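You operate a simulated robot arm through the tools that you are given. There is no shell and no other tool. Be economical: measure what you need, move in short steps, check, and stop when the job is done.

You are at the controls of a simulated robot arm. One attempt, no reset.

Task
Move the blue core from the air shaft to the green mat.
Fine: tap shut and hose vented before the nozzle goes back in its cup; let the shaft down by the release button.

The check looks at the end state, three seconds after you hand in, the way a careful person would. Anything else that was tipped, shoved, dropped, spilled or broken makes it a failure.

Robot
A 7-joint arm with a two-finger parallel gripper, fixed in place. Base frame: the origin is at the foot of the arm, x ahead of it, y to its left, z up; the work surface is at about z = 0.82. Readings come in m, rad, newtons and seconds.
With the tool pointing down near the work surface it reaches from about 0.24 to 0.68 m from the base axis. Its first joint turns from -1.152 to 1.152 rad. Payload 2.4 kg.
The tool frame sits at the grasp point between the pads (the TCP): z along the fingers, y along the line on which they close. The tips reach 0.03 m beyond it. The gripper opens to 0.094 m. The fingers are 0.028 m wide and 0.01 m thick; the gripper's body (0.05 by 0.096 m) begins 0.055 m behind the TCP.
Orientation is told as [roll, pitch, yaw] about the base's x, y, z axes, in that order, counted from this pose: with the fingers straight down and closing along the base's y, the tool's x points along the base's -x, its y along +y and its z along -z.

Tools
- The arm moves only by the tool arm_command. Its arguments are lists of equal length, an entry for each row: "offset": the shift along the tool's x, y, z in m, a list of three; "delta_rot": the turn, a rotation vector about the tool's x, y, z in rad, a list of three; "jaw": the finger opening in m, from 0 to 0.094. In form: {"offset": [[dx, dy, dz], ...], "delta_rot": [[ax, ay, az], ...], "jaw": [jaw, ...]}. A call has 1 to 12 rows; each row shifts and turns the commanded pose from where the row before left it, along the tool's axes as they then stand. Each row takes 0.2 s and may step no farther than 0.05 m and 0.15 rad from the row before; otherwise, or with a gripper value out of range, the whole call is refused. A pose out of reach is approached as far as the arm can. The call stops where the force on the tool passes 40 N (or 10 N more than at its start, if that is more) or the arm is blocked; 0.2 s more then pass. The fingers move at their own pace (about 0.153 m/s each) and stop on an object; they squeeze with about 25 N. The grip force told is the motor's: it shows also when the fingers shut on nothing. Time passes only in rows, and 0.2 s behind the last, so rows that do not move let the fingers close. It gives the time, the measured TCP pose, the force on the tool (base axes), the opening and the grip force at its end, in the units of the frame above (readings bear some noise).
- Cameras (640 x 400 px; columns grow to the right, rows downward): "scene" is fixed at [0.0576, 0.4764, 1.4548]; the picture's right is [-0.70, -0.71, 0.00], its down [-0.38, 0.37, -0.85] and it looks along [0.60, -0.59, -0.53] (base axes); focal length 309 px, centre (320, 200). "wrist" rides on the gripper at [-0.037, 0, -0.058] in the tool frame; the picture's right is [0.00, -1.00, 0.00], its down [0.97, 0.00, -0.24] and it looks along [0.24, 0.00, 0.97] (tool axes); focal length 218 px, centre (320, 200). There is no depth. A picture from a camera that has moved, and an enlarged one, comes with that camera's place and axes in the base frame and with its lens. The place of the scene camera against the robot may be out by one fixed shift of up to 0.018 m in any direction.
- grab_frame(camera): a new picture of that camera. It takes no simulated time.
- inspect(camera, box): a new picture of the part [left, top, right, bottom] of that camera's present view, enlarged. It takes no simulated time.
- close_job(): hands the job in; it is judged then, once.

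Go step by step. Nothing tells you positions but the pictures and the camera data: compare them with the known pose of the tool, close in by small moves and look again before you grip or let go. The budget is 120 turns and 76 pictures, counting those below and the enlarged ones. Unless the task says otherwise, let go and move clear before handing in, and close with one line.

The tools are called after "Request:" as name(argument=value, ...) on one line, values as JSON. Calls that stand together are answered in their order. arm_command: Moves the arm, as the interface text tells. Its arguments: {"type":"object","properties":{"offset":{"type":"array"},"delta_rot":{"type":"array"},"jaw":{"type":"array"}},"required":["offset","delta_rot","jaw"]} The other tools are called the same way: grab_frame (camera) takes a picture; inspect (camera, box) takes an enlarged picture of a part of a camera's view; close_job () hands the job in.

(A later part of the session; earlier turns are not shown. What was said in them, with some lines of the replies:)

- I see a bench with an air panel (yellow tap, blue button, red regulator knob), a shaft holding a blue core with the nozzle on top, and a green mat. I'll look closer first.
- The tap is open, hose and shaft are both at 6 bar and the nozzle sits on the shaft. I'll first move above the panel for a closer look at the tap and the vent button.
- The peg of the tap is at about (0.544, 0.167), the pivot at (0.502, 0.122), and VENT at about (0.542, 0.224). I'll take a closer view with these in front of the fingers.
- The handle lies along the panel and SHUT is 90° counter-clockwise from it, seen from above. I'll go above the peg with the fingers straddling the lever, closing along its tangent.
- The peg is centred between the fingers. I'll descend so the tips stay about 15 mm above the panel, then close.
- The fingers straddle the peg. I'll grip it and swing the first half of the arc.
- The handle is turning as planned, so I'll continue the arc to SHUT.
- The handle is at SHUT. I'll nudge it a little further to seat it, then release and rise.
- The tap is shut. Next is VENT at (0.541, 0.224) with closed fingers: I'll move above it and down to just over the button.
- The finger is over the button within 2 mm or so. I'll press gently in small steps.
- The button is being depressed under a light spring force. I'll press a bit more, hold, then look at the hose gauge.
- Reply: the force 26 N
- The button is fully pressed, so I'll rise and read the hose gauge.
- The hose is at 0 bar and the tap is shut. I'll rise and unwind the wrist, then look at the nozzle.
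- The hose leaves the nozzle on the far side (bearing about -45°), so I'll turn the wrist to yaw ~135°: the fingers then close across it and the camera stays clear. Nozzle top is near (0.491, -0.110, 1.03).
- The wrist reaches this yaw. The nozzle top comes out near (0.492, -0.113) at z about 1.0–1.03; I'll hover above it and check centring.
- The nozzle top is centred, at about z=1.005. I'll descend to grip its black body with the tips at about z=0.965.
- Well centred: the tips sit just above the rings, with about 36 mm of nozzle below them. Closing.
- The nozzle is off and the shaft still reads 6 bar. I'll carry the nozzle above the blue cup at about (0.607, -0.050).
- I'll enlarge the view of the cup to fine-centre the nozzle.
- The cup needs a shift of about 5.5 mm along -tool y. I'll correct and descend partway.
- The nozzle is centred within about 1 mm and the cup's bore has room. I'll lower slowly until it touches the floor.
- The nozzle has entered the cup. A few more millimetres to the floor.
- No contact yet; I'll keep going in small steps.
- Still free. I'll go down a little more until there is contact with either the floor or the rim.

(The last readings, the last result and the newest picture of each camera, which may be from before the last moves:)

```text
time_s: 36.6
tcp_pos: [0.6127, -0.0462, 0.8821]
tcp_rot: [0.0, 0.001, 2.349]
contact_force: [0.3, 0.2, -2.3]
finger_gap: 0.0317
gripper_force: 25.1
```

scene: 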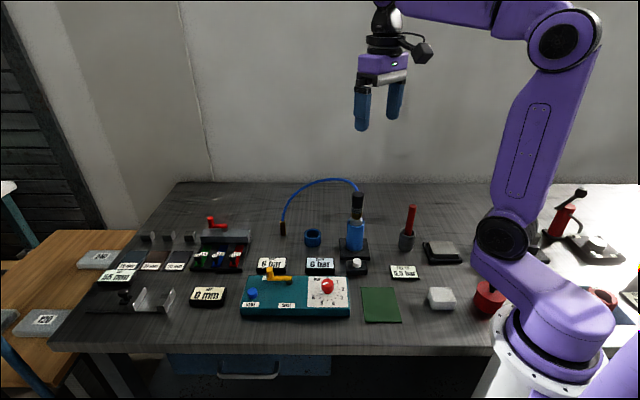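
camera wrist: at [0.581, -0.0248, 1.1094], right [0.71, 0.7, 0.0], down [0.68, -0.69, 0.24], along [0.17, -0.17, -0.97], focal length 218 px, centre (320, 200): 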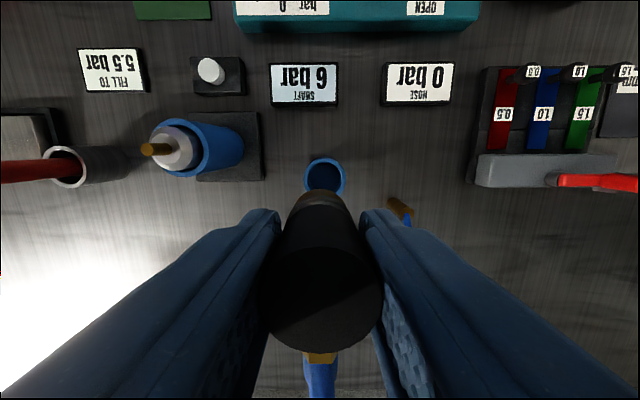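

Request:
arm_command(offset=[[0, 0, 0.0012], [0, 0, 0.0012], [0, 0, 0]], delta_rot=[[0, 0, 0], [0, 0, 0], [0, 0, 0]], jaw=[0, 0, 0])

Request:
inspect(camera="scene", box=[280, 190, 350, 250])

```text
time_s: 37.4
tcp_pos: [0.6132, -0.0458, 0.88]
tcp_rot: [0.0, 0.0, 2.349]
contact_force: [0.0, 0.3, -2.4]
finger_gap: 0.0316
gripper_force: 25.4
```

```text
6.67 times, centred on (315, 220) of scene
camera zoom: at [0.0577, 0.4764, 1.4548], right [-0.7, -0.71, 0.0], down [-0.38, 0.37, -0.85], along [0.6, -0.59, -0.53], focal length 2060 px, centre (353, 67)
```

zoom: 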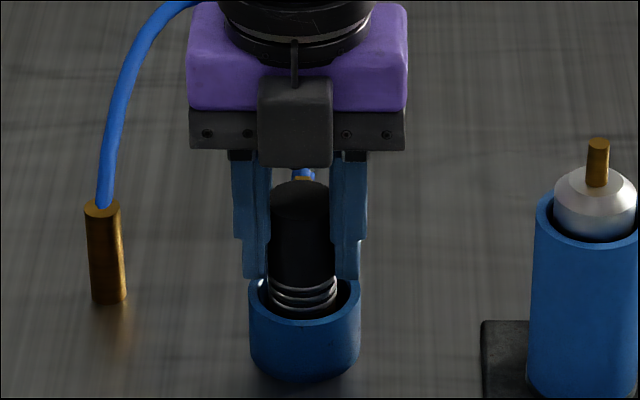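

The tips are right at rim level. I'll feel down two more millimetres.

Request:
arm_command(offset=[[0, 0, 0.001], [0, 0, 0.001], [0, 0, 0]], delta_rot=[[0, 0, 0], [0, 0, 0], [0, 0, 0]], jaw=[0, 0, 0])

```text
time_s: 38.2
tcp_pos: [0.6128, -0.0464, 0.8785]
tcp_rot: [0.0, 0.0, 2.351]
contact_force: [0.2, -0.3, -1.9]
finger_gap: 0.0314
gripper_force: 25.0
```

Request:
arm_command(offset=[[0, 0, 0.001], [0, 0, 0.001], [0, 0, 0]], delta_rot=[[0, 0, 0], [0, 0, 0], [0, 0, 0]], jaw=[0, 0, 0])

Request:
inspect(camera="scene", box=[280, 190, 350, 250])

```text
time_s: 39.0
tcp_pos: [0.6121, -0.0467, 0.8744]
tcp_rot: [0.001, 0.0, 2.351]
contact_force: [0.0, -1.0, -1.5]
finger_gap: 0.0315
gripper_force: 25.4
```

```text
6.67 times, centred on (315, 220) of scene
camera zoom: at [0.0577, 0.4764, 1.4548], right [-0.7, -0.71, 0.0], down [-0.38, 0.37, -0.85], along [0.6, -0.59, -0.53], focal length 2060 px, centre (353, 67)
```

zoom: 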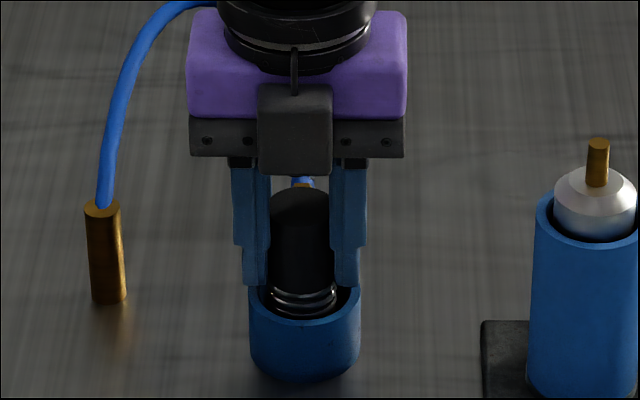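

By the picture the tips are still ~7 mm above the rim, so there's room. Continuing gently.

Request:
arm_command(offset=[[0, 0, 0.001], [0, 0, 0.001], [0, 0, 0.001], [0, 0, 0]], delta_rot=[[0, 0, 0], [0, 0, 0], [0, 0, 0], [0, 0, 0]], jaw=[0, 0, 0, 0])

```text
time_s: 40.0
tcp_pos: [0.6128, -0.0457, 0.8734]
tcp_rot: [0.0, 0.0, 2.349]
contact_force: [-1.2, -0.4, 1.2]
finger_gap: 0.0313
gripper_force: 24.6
```

Request:
arm_command(offset=[[0, 0, 0.001], [0, 0, 0]], delta_rot=[[0, 0, 0], [0, 0, 0]], jaw=[0, 0])

Request:
inspect(camera="scene", box=[280, 190, 350, 250])

```text
time_s: 40.6
tcp_pos: [0.6125, -0.0466, 0.8734]
tcp_rot: [-0.001, -0.002, 2.349]
contact_force: [-6.0, -1.3, 17.0]
finger_gap: 0.0315
gripper_force: 25.2
```

```text
6.67 times, centred on (315, 220) of scene
camera zoom: at [0.0572, 0.4765, 1.4549], right [-0.7, -0.71, 0.0], down [-0.38, 0.37, -0.85], along [0.61, -0.59, -0.53], focal length 2060 px, centre (353, 67)
```

zoom: 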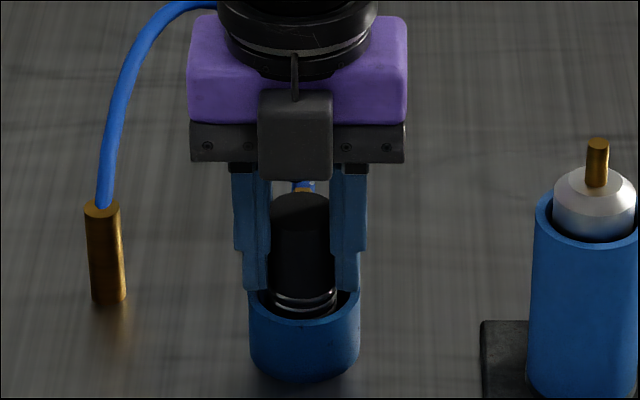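

Contact at 17 N: the nozzle stands on the cup's floor. I'll open and rise straight up.

Request:
arm_command(offset=[[0, 0, -0.001], [0, 0, 0], [0, 0, 0], [0, 0, 0]], delta_rot=[[0, 0, 0], [0, 0, 0], [0, 0, 0], [0, 0, 0]], jaw=[0.02, 0.045, 0.06, 0.06])

Request:
arm_command(offset=[[0, 0, -0.02], [0, 0, -0.04], [0, 0, -0.05], [0, 0, -0.05], [0, 0, 0]], delta_rot=[[0, 0, 0], [0, 0, 0], [0, 0, 0], [0, 0, 0], [0, 0, 0]], jaw=[0.06, 0.06, 0.06, 0.06, 0.06])

Request:
inspect(camera="scene", box=[230, 170, 430, 330])

Request:
grab_frame(camera="wrist")

```text
time_s: 41.6
tcp_pos: [0.6132, -0.0473, 0.8729]
tcp_rot: [0.001, -0.001, 2.352]
contact_force: [0.2, -0.7, 0.4]
finger_gap: 0.0598
gripper_force: 0.0
```

```text
time_s: 42.8
tcp_pos: [0.613, -0.0456, 1.0359]
tcp_rot: [0.002, -0.001, 2.351]
contact_force: [0.1, -0.4, 0.0]
finger_gap: 0.0602
gripper_force: 0.1
```

```text
2.50 times, centred on (330, 250) of scene
camera zoom: at [0.0576, 0.4764, 1.4548], right [-0.7, -0.71, 0.0], down [-0.38, 0.37, -0.85], along [0.6, -0.59, -0.53], focal length 772 px, centre (295, 75)
```

zoom: 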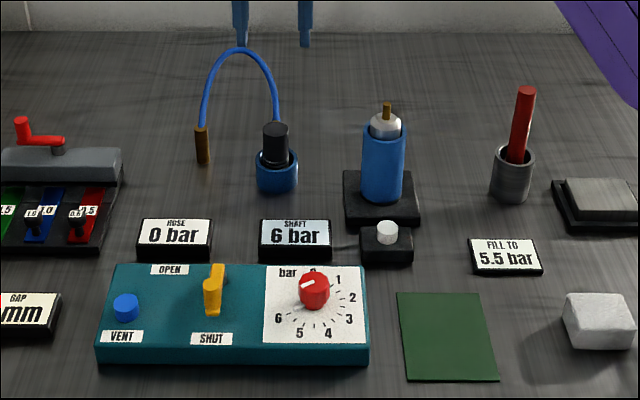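

```text
32 pictures are left
camera wrist: at [0.5856, -0.0194, 1.0935], right [0.71, 0.7, 0.0], down [0.68, -0.69, 0.24], along [0.17, -0.17, -0.97], focal length 218 px, centre (320, 200)
```

wrist: 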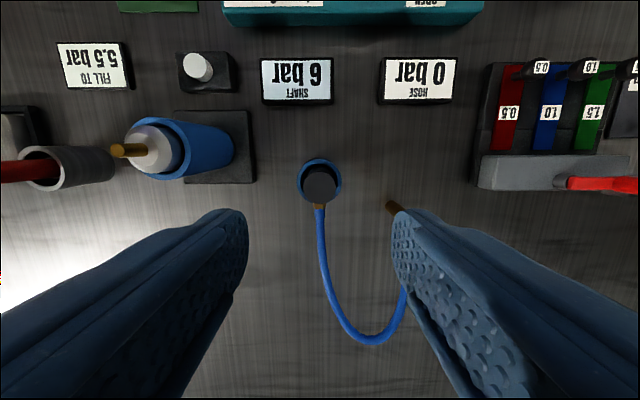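

The nozzle stands upright in its cup, hose at 0 bar. Next is the white release button at about (0.434, -0.054), top about 0.84; I'll hover over it with closed fingers.

Request:
arm_command(offset=[[-0.03, 0.0333, 0], [-0.03, 0.0333, 0], [-0.03, 0.0333, 0], [-0.03, 0.0333, 0], [0, 0, 0.04], [0, 0, 0.04], [0, 0, 0.04], [0, 0, 0.02], [0, 0, 0]], delta_rot=[[0, 0, 0], [0, 0, 0], [0, 0, 0], [0, 0, 0], [0, 0, 0], [0, 0, 0], [0, 0, 0], [0, 0, 0], [0, 0, 0]], jaw=[0.03, 0, 0, 0, 0, 0, 0, 0, 0])

Request:
inspect(camera="scene", box=[300, 200, 400, 290])

Request:
grab_frame(camera="wrist")

```text
time_s: 44.8
tcp_pos: [0.4336, -0.0532, 0.8912]
tcp_rot: [-0.001, -0.001, 2.349]
contact_force: [-0.6, -0.4, 0.2]
finger_gap: 0.0002
gripper_force: 24.9
```

```text
4.44 times, centred on (350, 245) of scene
camera zoom: at [0.0576, 0.4764, 1.4548], right [-0.7, -0.71, 0.0], down [-0.38, 0.37, -0.85], along [0.6, -0.59, -0.53], focal length 1373 px, centre (187, 0)
```

zoom: 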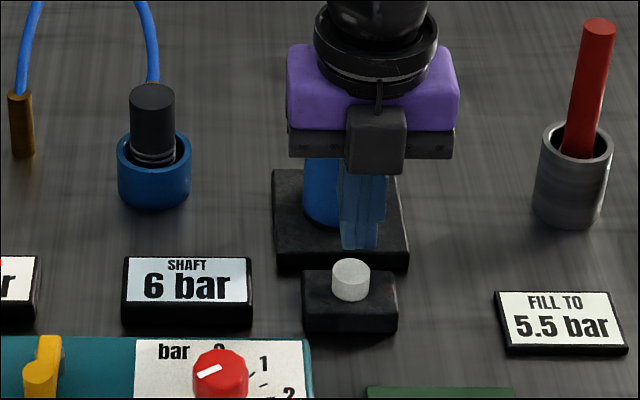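

```text
30 pictures are left
camera wrist: at [0.4062, -0.0278, 0.9504], right [0.71, 0.7, 0.0], down [0.68, -0.69, 0.24], along [0.17, -0.17, -0.97], focal length 218 px, centre (320, 200)
```

wrist: 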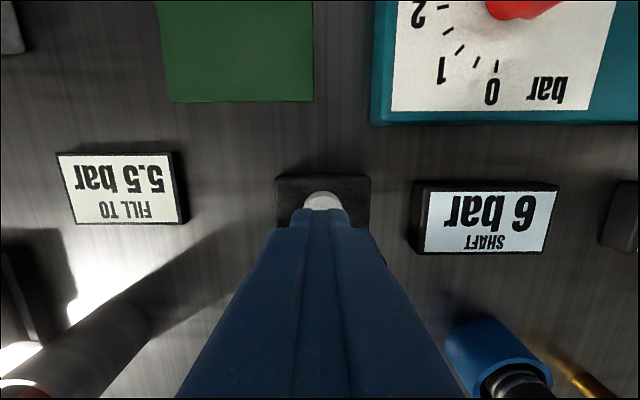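

The button is slightly nearer and to the left of the finger. I'll correct and press in small steps.

Request:
arm_command(offset=[[-0.004, -0.003, 0.005], [0, 0, 0.006], [0, 0, 0.005], [0, 0, 0.003], [0, 0, 0.003], [0, 0, 0.002], [0, 0, 0]], delta_rot=[[0, 0, 0], [0, 0, 0], [0, 0, 0], [0, 0, 0], [0, 0, 0], [0, 0, 0], [0, 0, 0]], jaw=[0, 0, 0, 0, 0, 0, 0])

Request:
inspect(camera="scene", box=[300, 200, 400, 290])

```text
time_s: 46.4
tcp_pos: [0.4326, -0.0495, 0.8683]
tcp_rot: [-0.001, 0.0, 2.352]
contact_force: [0.1, 0.7, 0.1]
finger_gap: 0.0
gripper_force: 25.1
```

```text
4.44 times, centred on (350, 245) of scene
camera zoom: at [0.0576, 0.4764, 1.4548], right [-0.7, -0.71, 0.0], down [-0.38, 0.37, -0.85], along [0.6, -0.59, -0.53], focal length 1373 px, centre (187, 0)
```

zoom: 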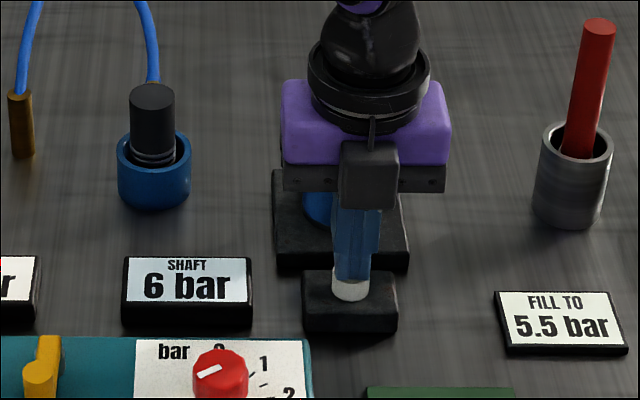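

The finger is right over the button, just touching. Pressing on.

Request:
arm_command(offset=[[0, 0, 0.003], [0, 0, 0.002], [0, 0, 0.002], [0, 0, 0.001], [0, 0, 0]], delta_rot=[[0, 0, 0], [0, 0, 0], [0, 0, 0], [0, 0, 0], [0, 0, 0]], jaw=[0, 0, 0, 0, 0])

Request:
inspect(camera="scene", box=[300, 200, 400, 290])

```text
time_s: 47.6
tcp_pos: [0.4324, -0.0499, 0.8598]
tcp_rot: [-0.001, 0.001, 2.352]
contact_force: [-1.2, -1.3, 2.6]
finger_gap: 0.0
gripper_force: 24.9
```

```text
4.44 times, centred on (350, 245) of scene
camera zoom: at [0.0576, 0.4764, 1.4549], right [-0.7, -0.71, 0.0], down [-0.38, 0.37, -0.85], along [0.6, -0.59, -0.53], focal length 1373 px, centre (187, 0)
```

zoom: 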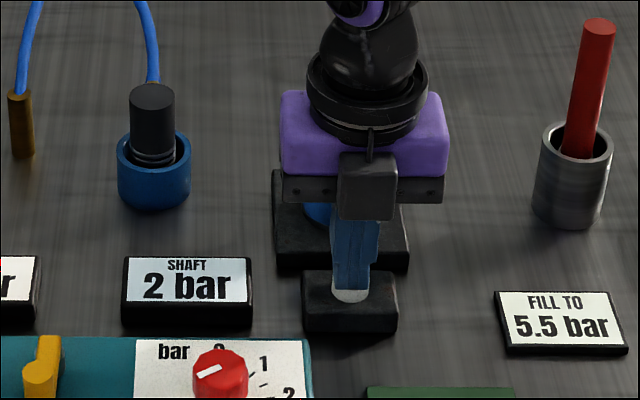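

The shaft pressure is falling (2 bar), so I'll hold the button until it reads 0.

Request:
arm_command(offset=[[0, 0, 0.0005], [0, 0, 0], [0, 0, 0], [0, 0, 0], [0, 0, 0], [0, 0, 0], [0, 0, 0], [0, 0, 0]], delta_rot=[[0, 0, 0], [0, 0, 0], [0, 0, 0], [0, 0, 0], [0, 0, 0], [0, 0, 0], [0, 0, 0], [0, 0, 0]], jaw=[0, 0, 0, 0, 0, 0, 0, 0])

Request:
arm_command(offset=[[0, 0, -0.04], [0, 0, -0.045], [0, 0, -0.045], [0, 0, -0.045], [0, 0, -0.045], [0, 0, 0]], delta_rot=[[0, 0, 0], [0, 0, 0], [0, 0, 0], [0, 0, 0], [0, 0, 0], [0, 0, 0]], jaw=[0, 0, 0, 0.04, 0.08, 0.08])

Request:
inspect(camera="scene", box=[280, 190, 440, 330])

Request:
grab_frame(camera="wrist")

```text
time_s: 49.4
tcp_pos: [0.4325, -0.0491, 0.8605]
tcp_rot: [0.0, 0.001, 2.351]
contact_force: [-1.8, -0.9, 3.2]
finger_gap: 0.0
gripper_force: 25.2
```

```text
time_s: 50.8
tcp_pos: [0.4337, -0.0488, 1.0808]
tcp_rot: [0.0, 0.0, 2.351]
contact_force: [0.6, 0.3, 0.2]
finger_gap: 0.08
gripper_force: 0.0
```

```text
2.86 times, centred on (360, 260) of scene
camera zoom: at [0.0576, 0.4764, 1.4548], right [-0.7, -0.71, 0.0], down [-0.38, 0.37, -0.85], along [0.6, -0.59, -0.53], focal length 883 px, centre (206, 29)
```

zoom: 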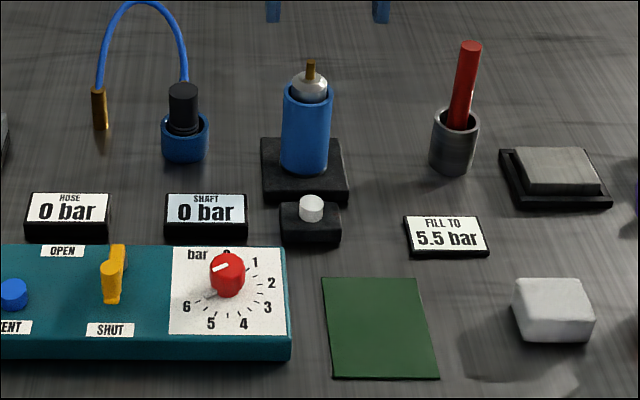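

```text
26 pictures are left
camera wrist: at [0.4067, -0.0229, 1.1402], right [0.71, 0.7, 0.0], down [0.68, -0.69, 0.24], along [0.17, -0.17, -0.97], focal length 218 px, centre (320, 200)
```

wrist: 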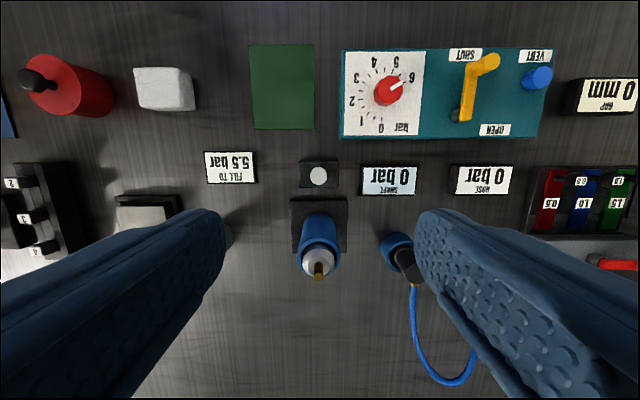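

Hose and shaft both read 0 bar. I'll now go over the shaft at (0.4937, -0.1112) with open fingers and check alignment.

Request:
arm_command(offset=[[0.0433, 0.0007, 0], [0.0433, 0.0007, 0], [0, 0, 0.04], [0, 0, 0.03], [0, 0, 0]], delta_rot=[[0, 0, 0], [0, 0, 0], [0, 0, 0], [0, 0, 0], [0, 0, 0]], jaw=[0.08, 0.08, 0.08, 0.08, 0.08])

Request:
grab_frame(camera="wrist")

Request:
inspect(camera="scene", box=[300, 160, 420, 270])

```text
time_s: 52.0
tcp_pos: [0.4928, -0.1122, 1.0105]
tcp_rot: [0.0, -0.001, 2.35]
contact_force: [1.1, 0.1, -0.6]
finger_gap: 0.08
gripper_force: 0.0
```

```text
25 pictures are left
camera wrist: at [0.466, -0.086, 1.0691], right [0.71, 0.7, 0.0], down [0.68, -0.69, 0.24], along [0.17, -0.17, -0.97], focal length 218 px, centre (320, 200)
```

wrist: 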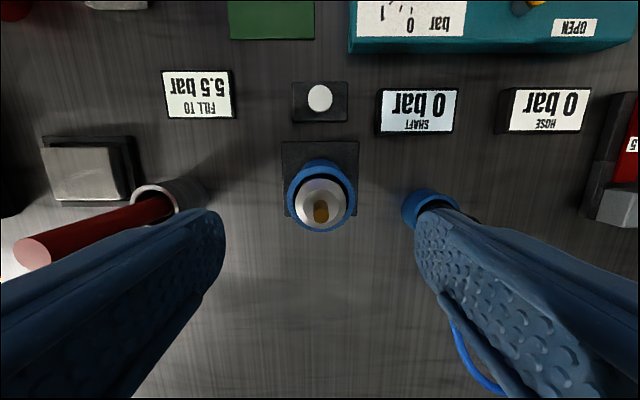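

```text
3.64 times, centred on (360, 215) of scene
camera zoom: at [0.0577, 0.4764, 1.4548], right [-0.7, -0.71, 0.0], down [-0.38, 0.37, -0.85], along [0.6, -0.59, -0.53], focal length 1124 px, centre (174, 146)
```

zoom: 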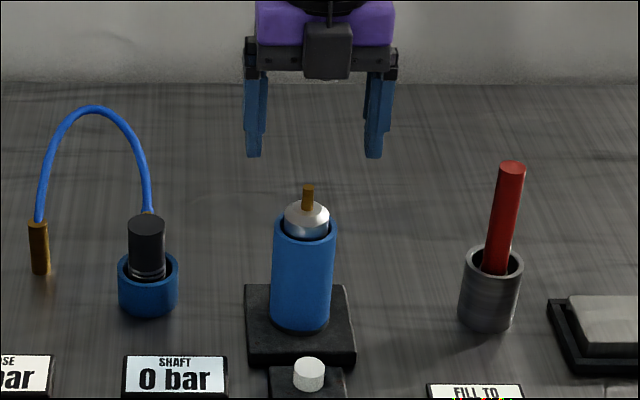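

Aligned. The stem top is at z≈0.952 and the core's rim at ≈0.915, so a TCP of 0.907 keeps the palm above the stem while overlapping the core by ~38 mm. Descending and closing.

Request:
arm_command(offset=[[0, 0, 0.04], [0, 0, 0.035], [0, 0, 0.02], [0, 0, 0.008], [0, 0, 0]], delta_rot=[[0, 0, 0], [0, 0, 0], [0, 0, 0], [0, 0, 0], [0, 0, 0]], jaw=[0.08, 0.08, 0.08, 0.08, 0.08])

Request:
inspect(camera="scene", box=[300, 160, 420, 270])

```text
time_s: 53.2
tcp_pos: [0.4925, -0.1113, 0.9065]
tcp_rot: [-0.001, -0.001, 2.353]
contact_force: [-0.3, -0.5, -0.4]
finger_gap: 0.0801
gripper_force: 0.0
```

```text
3.64 times, centred on (360, 215) of scene
camera zoom: at [0.0576, 0.4764, 1.4548], right [-0.7, -0.71, 0.0], down [-0.38, 0.37, -0.85], along [0.6, -0.59, -0.53], focal length 1124 px, centre (174, 146)
```

zoom: 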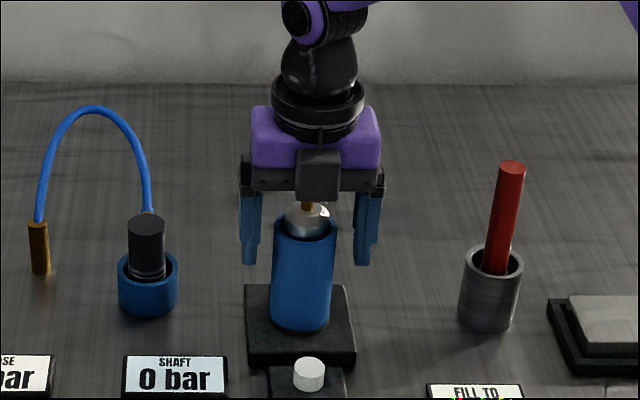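

The fingers straddle the core evenly, so I'll close and lift a little first.

Request:
arm_command(offset=[[0, 0, 0], [0, 0, 0], [0, 0, 0], [0, 0, -0.005], [0, 0, -0.01], [0, 0, 0]], delta_rot=[[0, 0, 0], [0, 0, 0], [0, 0, 0], [0, 0, 0], [0, 0, 0], [0, 0, 0]], jaw=[0.05, 0, 0, 0, 0, 0])

Request:
inspect(camera="scene", box=[300, 160, 420, 270])

```text
time_s: 54.6
tcp_pos: [0.4919, -0.1121, 0.9223]
tcp_rot: [-0.001, -0.001, 2.351]
contact_force: [0.1, -0.2, -1.1]
finger_gap: 0.051
gripper_force: 25.3
```

```text
3.64 times, centred on (360, 215) of scene
camera zoom: at [0.0577, 0.4764, 1.4548], right [-0.7, -0.71, 0.0], down [-0.38, 0.37, -0.85], along [0.6, -0.59, -0.53], focal length 1124 px, centre (174, 146)
```

zoom: 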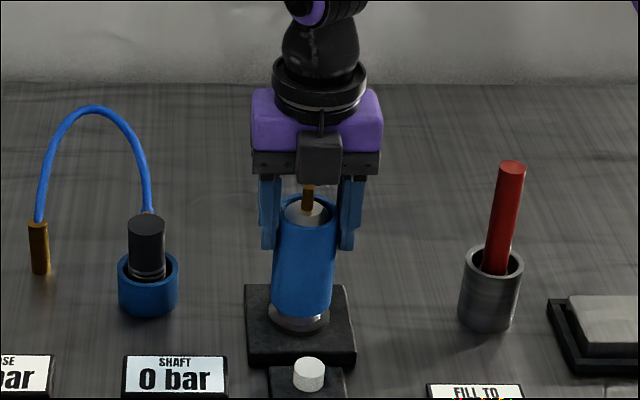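

The core slides up freely. I'll lift it straight up and clear of the stem.

Request:
arm_command(offset=[[0, 0, -0.02], [0, 0, -0.02], [0, 0, -0.02], [0, 0, -0.02], [0, 0, -0.02], [0, 0, -0.02], [0, 0, -0.02], [0, 0, 0]], delta_rot=[[0, 0, 0], [0, 0, 0], [0, 0, 0], [0, 0, 0], [0, 0, 0], [0, 0, 0], [0, 0, 0], [0, 0, 0]], jaw=[0, 0, 0, 0, 0, 0, 0, 0])

Request:
inspect(camera="scene", box=[300, 120, 420, 270])

```text
time_s: 56.4
tcp_pos: [0.4924, -0.112, 1.0629]
tcp_rot: [0.0, 0.0, 2.35]
contact_force: [-0.4, -0.6, -0.5]
finger_gap: 0.0511
gripper_force: 25.4
```

```text
2.67 times, centred on (360, 195) of scene
camera zoom: at [0.0577, 0.4764, 1.4548], right [-0.7, -0.71, 0.0], down [-0.38, 0.37, -0.85], along [0.6, -0.59, -0.53], focal length 824 px, centre (213, 213)
```

zoom: 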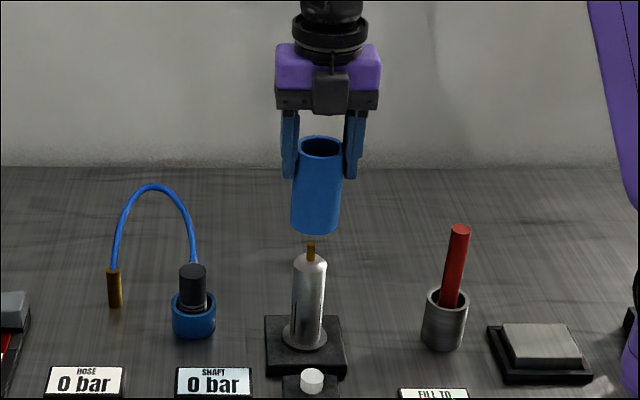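

The core is clear of the stem. I'll raise a bit more and carry it toward the mat, centred at about (0.320, -0.004).

Request:
arm_command(offset=[[0, 0, -0.025], [-0.04, 0.0094, 0], [-0.04, 0.0094, 0], [-0.04, 0.0094, 0], [-0.04, 0.0094, 0], [-0.038, 0.0092, 0], [0, 0, 0]], delta_rot=[[0, 0, 0], [0, 0, 0], [0, 0, 0], [0, 0, 0], [0, 0, 0], [0, 0, 0], [0, 0, 0]], jaw=[0, 0, 0, 0, 0, 0, 0])

Request:
grab_frame(camera="wrist")

Request:
grab_frame(camera="scene")

```text
time_s: 58.0
tcp_pos: [0.3193, -0.0038, 1.0877]
tcp_rot: [0.0, 0.0, 2.349]
contact_force: [0.7, -0.3, -0.6]
finger_gap: 0.0504
gripper_force: 25.0
```

```text
20 pictures are left
camera wrist: at [0.2926, 0.0225, 1.1465], right [0.71, 0.7, 0.0], down [0.68, -0.69, 0.24], along [0.17, -0.17, -0.97], focal length 218 px, centre (320, 200)
```

wrist: 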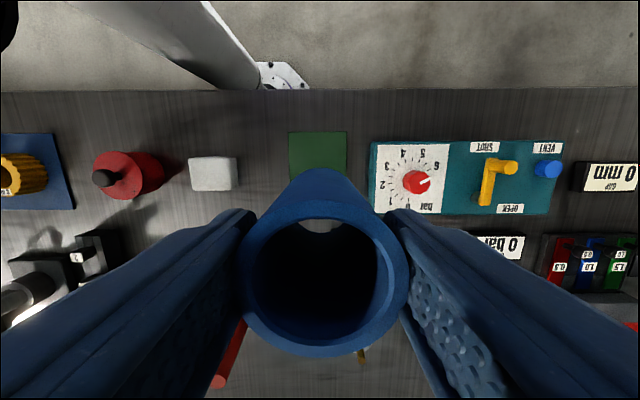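

```text
19 pictures are left
```

scene: 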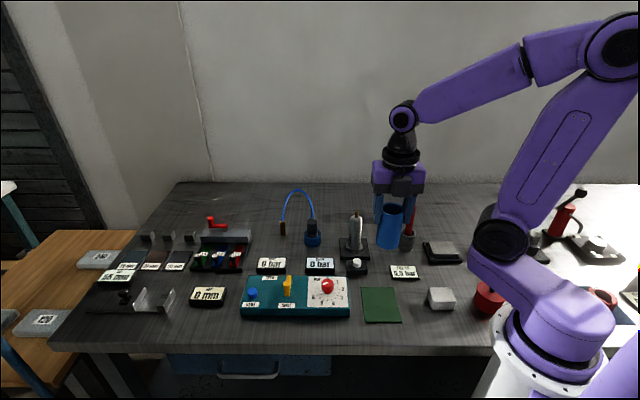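

The core hangs over the mat's centre line. I'll descend to just above the mat and check.

Request:
arm_command(offset=[[-0.001, 0.001, 0.045], [0, 0, 0.045], [0, 0, 0.04], [0, 0, 0.03], [0, 0, 0]], delta_rot=[[0, 0, 0], [0, 0, 0], [0, 0, 0], [0, 0, 0], [0, 0, 0]], jaw=[0, 0, 0, 0, 0])

Request:
inspect(camera="scene", box=[320, 220, 460, 340])

Request:
grab_frame(camera="wrist")

```text
time_s: 59.2
tcp_pos: [0.3163, -0.0027, 0.9274]
tcp_rot: [0.002, 0.0, 2.348]
contact_force: [-0.1, 0.5, -0.9]
finger_gap: 0.0506
gripper_force: 25.0
```

```text
3.33 times, centred on (390, 280) of scene
camera zoom: at [0.0577, 0.4764, 1.4548], right [-0.7, -0.71, 0.0], down [-0.38, 0.37, -0.85], along [0.6, -0.59, -0.53], focal length 1030 px, centre (87, -67)
```

zoom: 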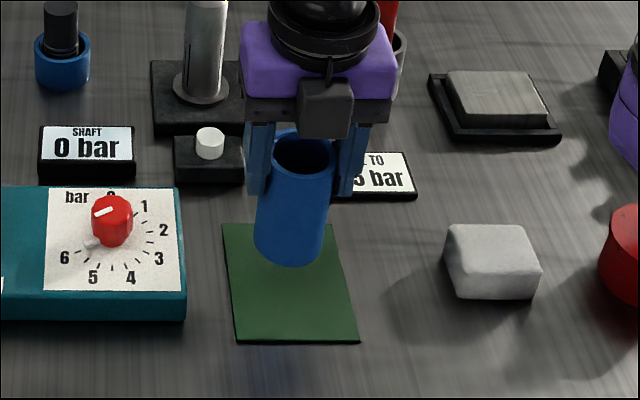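

```text
17 pictures are left
camera wrist: at [0.2912, 0.0225, 0.9857], right [0.71, 0.7, 0.0], down [0.68, -0.69, 0.24], along [0.17, -0.17, -0.97], focal length 218 px, centre (320, 200)
```

wrist: 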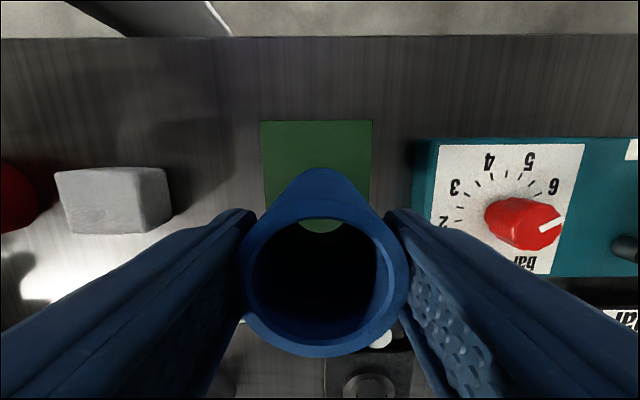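

Centred over the mat. Lowering slowly to contact.

Request:
arm_command(offset=[[0, 0, 0.012], [0, 0, 0.006], [0, 0, 0.003], [0, 0, 0.002], [0, 0, 0]], delta_rot=[[0, 0, 0], [0, 0, 0], [0, 0, 0], [0, 0, 0], [0, 0, 0]], jaw=[0, 0, 0, 0, 0])

Request:
inspect(camera="scene", box=[320, 220, 460, 340])

```text
time_s: 60.4
tcp_pos: [0.3187, -0.0039, 0.9034]
tcp_rot: [0.0, 0.001, 2.351]
contact_force: [0.0, -0.3, -0.3]
finger_gap: 0.0506
gripper_force: 25.1
```

```text
3.33 times, centred on (390, 280) of scene
camera zoom: at [0.0577, 0.4764, 1.4548], right [-0.7, -0.71, 0.0], down [-0.38, 0.37, -0.85], along [0.6, -0.59, -0.53], focal length 1030 px, centre (87, -67)
```

zoom: 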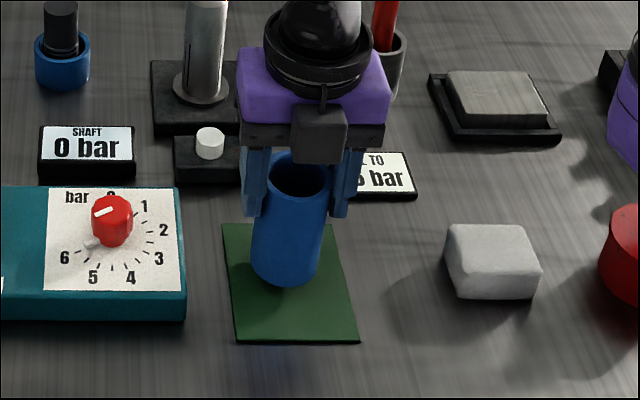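

No contact yet; continuing in small steps.

Request:
arm_command(offset=[[0, 0, 0.002], [0, 0, 0.002], [0, 0, 0.001], [0, 0, 0.001], [0, 0, 0]], delta_rot=[[0, 0, 0], [0, 0, 0], [0, 0, 0], [0, 0, 0], [0, 0, 0]], jaw=[0, 0, 0, 0, 0])

```text
time_s: 61.6
tcp_pos: [0.3188, -0.0043, 0.8984]
tcp_rot: [-0.001, 0.0, 2.352]
contact_force: [-0.2, 0.9, -0.8]
finger_gap: 0.0499
gripper_force: 25.8
```

Request:
arm_command(offset=[[0, 0, 0.001], [0, 0, 0.001], [0, 0, 0.001], [0, 0, 0.001], [0, 0, 0]], delta_rot=[[0, 0, 0], [0, 0, 0], [0, 0, 0], [0, 0, 0], [0, 0, 0]], jaw=[0, 0, 0, 0, 0])

Request:
inspect(camera="scene", box=[350, 250, 430, 330])

```text
time_s: 62.8
tcp_pos: [0.3189, -0.0036, 0.8946]
tcp_rot: [0.0, 0.0, 2.351]
contact_force: [0.0, 0.5, -0.9]
finger_gap: 0.0501
gripper_force: 25.3
```

```text
5.00 times, centred on (390, 290) of scene
camera zoom: at [0.0577, 0.4764, 1.4548], right [-0.7, -0.71, 0.0], down [-0.38, 0.37, -0.85], along [0.6, -0.59, -0.53], focal length 1545 px, centre (-30, -250)
```

zoom: 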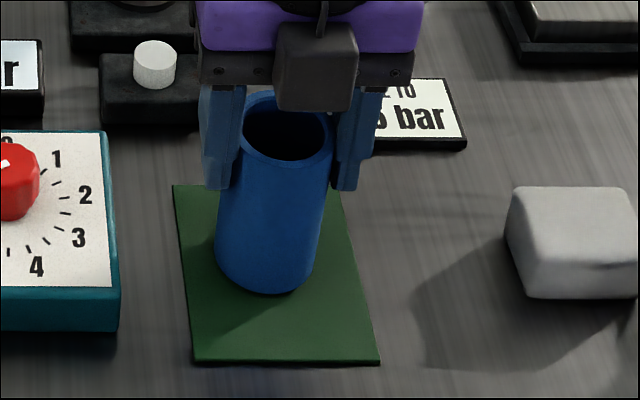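

Looks close and near the mat's centre. A few more millimetres.

Request:
arm_command(offset=[[0, 0, 0.001], [0, 0, 0.001], [0, 0, 0.001], [0, 0, 0.001], [0, 0, 0]], delta_rot=[[0, 0, 0], [0, 0, 0], [0, 0, 0], [0, 0, 0], [0, 0, 0]], jaw=[0, 0, 0, 0, 0])

```text
time_s: 64.0
tcp_pos: [0.3196, -0.0043, 0.8914]
tcp_rot: [-0.002, 0.002, 2.352]
contact_force: [0.4, -0.2, -0.7]
finger_gap: 0.0497
gripper_force: 25.0
```

Request:
arm_command(offset=[[0, 0, 0.001], [0, 0, 0.001], [0, 0, 0.001], [0, 0, 0]], delta_rot=[[0, 0, 0], [0, 0, 0], [0, 0, 0], [0, 0, 0]], jaw=[0, 0, 0, 0])

Request:
inspect(camera="scene", box=[350, 250, 430, 330])

```text
time_s: 65.0
tcp_pos: [0.3205, -0.0042, 0.888]
tcp_rot: [-0.002, 0.001, 2.351]
contact_force: [5.5, -10.7, 29.3]
finger_gap: 0.0492
gripper_force: 24.6
```

```text
5.00 times, centred on (390, 290) of scene
camera zoom: at [0.0575, 0.4762, 1.4549], right [-0.7, -0.71, 0.0], down [-0.38, 0.37, -0.85], along [0.6, -0.59, -0.53], focal length 1545 px, centre (-30, -250)
```

zoom: 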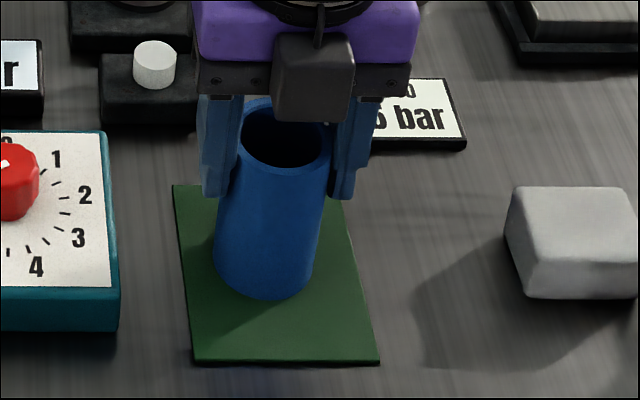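

The core touches the mat (29 N). I'll ease the load, open slowly and rise straight up.

Request:
arm_command(offset=[[0, 0, -0.0012], [0, 0, 0], [0, 0, 0], [0, 0, 0], [0, 0, 0], [0, 0, 0]], delta_rot=[[0, 0, 0], [0, 0, 0], [0, 0, 0], [0, 0, 0], [0, 0, 0], [0, 0, 0]], jaw=[0.04, 0.05, 0.054, 0.06, 0.07, 0.075])

Request:
arm_command(offset=[[0, 0, -0.01], [0, 0, -0.03], [0, 0, -0.04], [0, 0, -0.04], [0, 0, -0.04], [0, 0, -0.04], [0, 0, 0]], delta_rot=[[0, 0, 0], [0, 0, 0], [0, 0, 0], [0, 0, 0], [0, 0, 0], [0, 0, 0], [0, 0, 0]], jaw=[0.075, 0.075, 0.075, 0.075, 0.075, 0.075, 0.075])

Request:
grab_frame(camera="wrist")

Request:
inspect(camera="scene", box=[230, 170, 450, 340])

```text
time_s: 66.4
tcp_pos: [0.3195, -0.003, 0.8884]
tcp_rot: [0.001, -0.001, 2.352]
contact_force: [0.4, 0.0, -0.1]
finger_gap: 0.0749
gripper_force: 0.0
```

```text
time_s: 68.0
tcp_pos: [0.3182, -0.0025, 1.0873]
tcp_rot: [0.001, 0.0, 2.349]
contact_force: [-0.7, -1.1, -0.6]
finger_gap: 0.0752
gripper_force: 0.0
```

```text
13 pictures are left
camera wrist: at [0.2922, 0.0226, 1.1464], right [0.71, 0.7, 0.0], down [0.68, -0.69, 0.24], along [0.17, -0.17, -0.97], focal length 218 px, centre (320, 200)
```

wrist: 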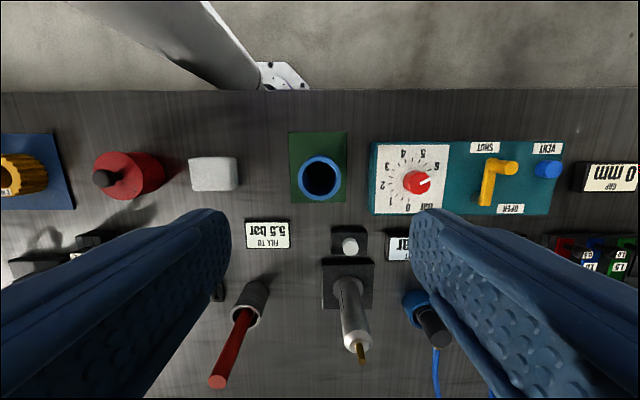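

```text
2.35 times, centred on (340, 255) of scene
camera zoom: at [0.0576, 0.4764, 1.4548], right [-0.7, -0.71, 0.0], down [-0.38, 0.37, -0.85], along [0.6, -0.59, -0.53], focal length 727 px, centre (273, 71)
```

zoom: 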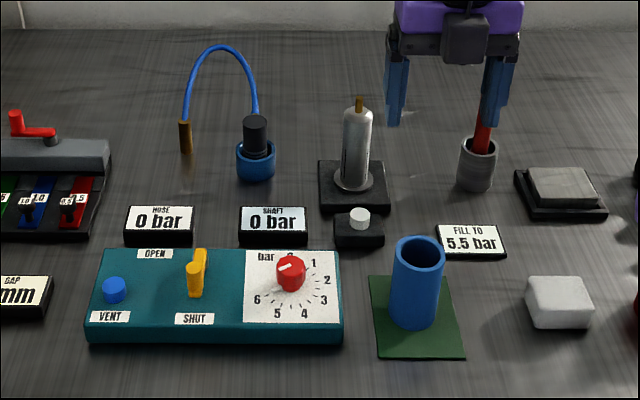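

The core stands upright on the green mat, the tap is shut, hose and shaft read 0 bar, the nozzle is in its cup, and the gripper is clear. Handing in.

Request:
close_job()

```text
The job is handed in.
```

The blue core is standing on the green mat. The tap is shut, the hose was vented before the nozzle went back in its cup, and the shaft was let down by the release button.
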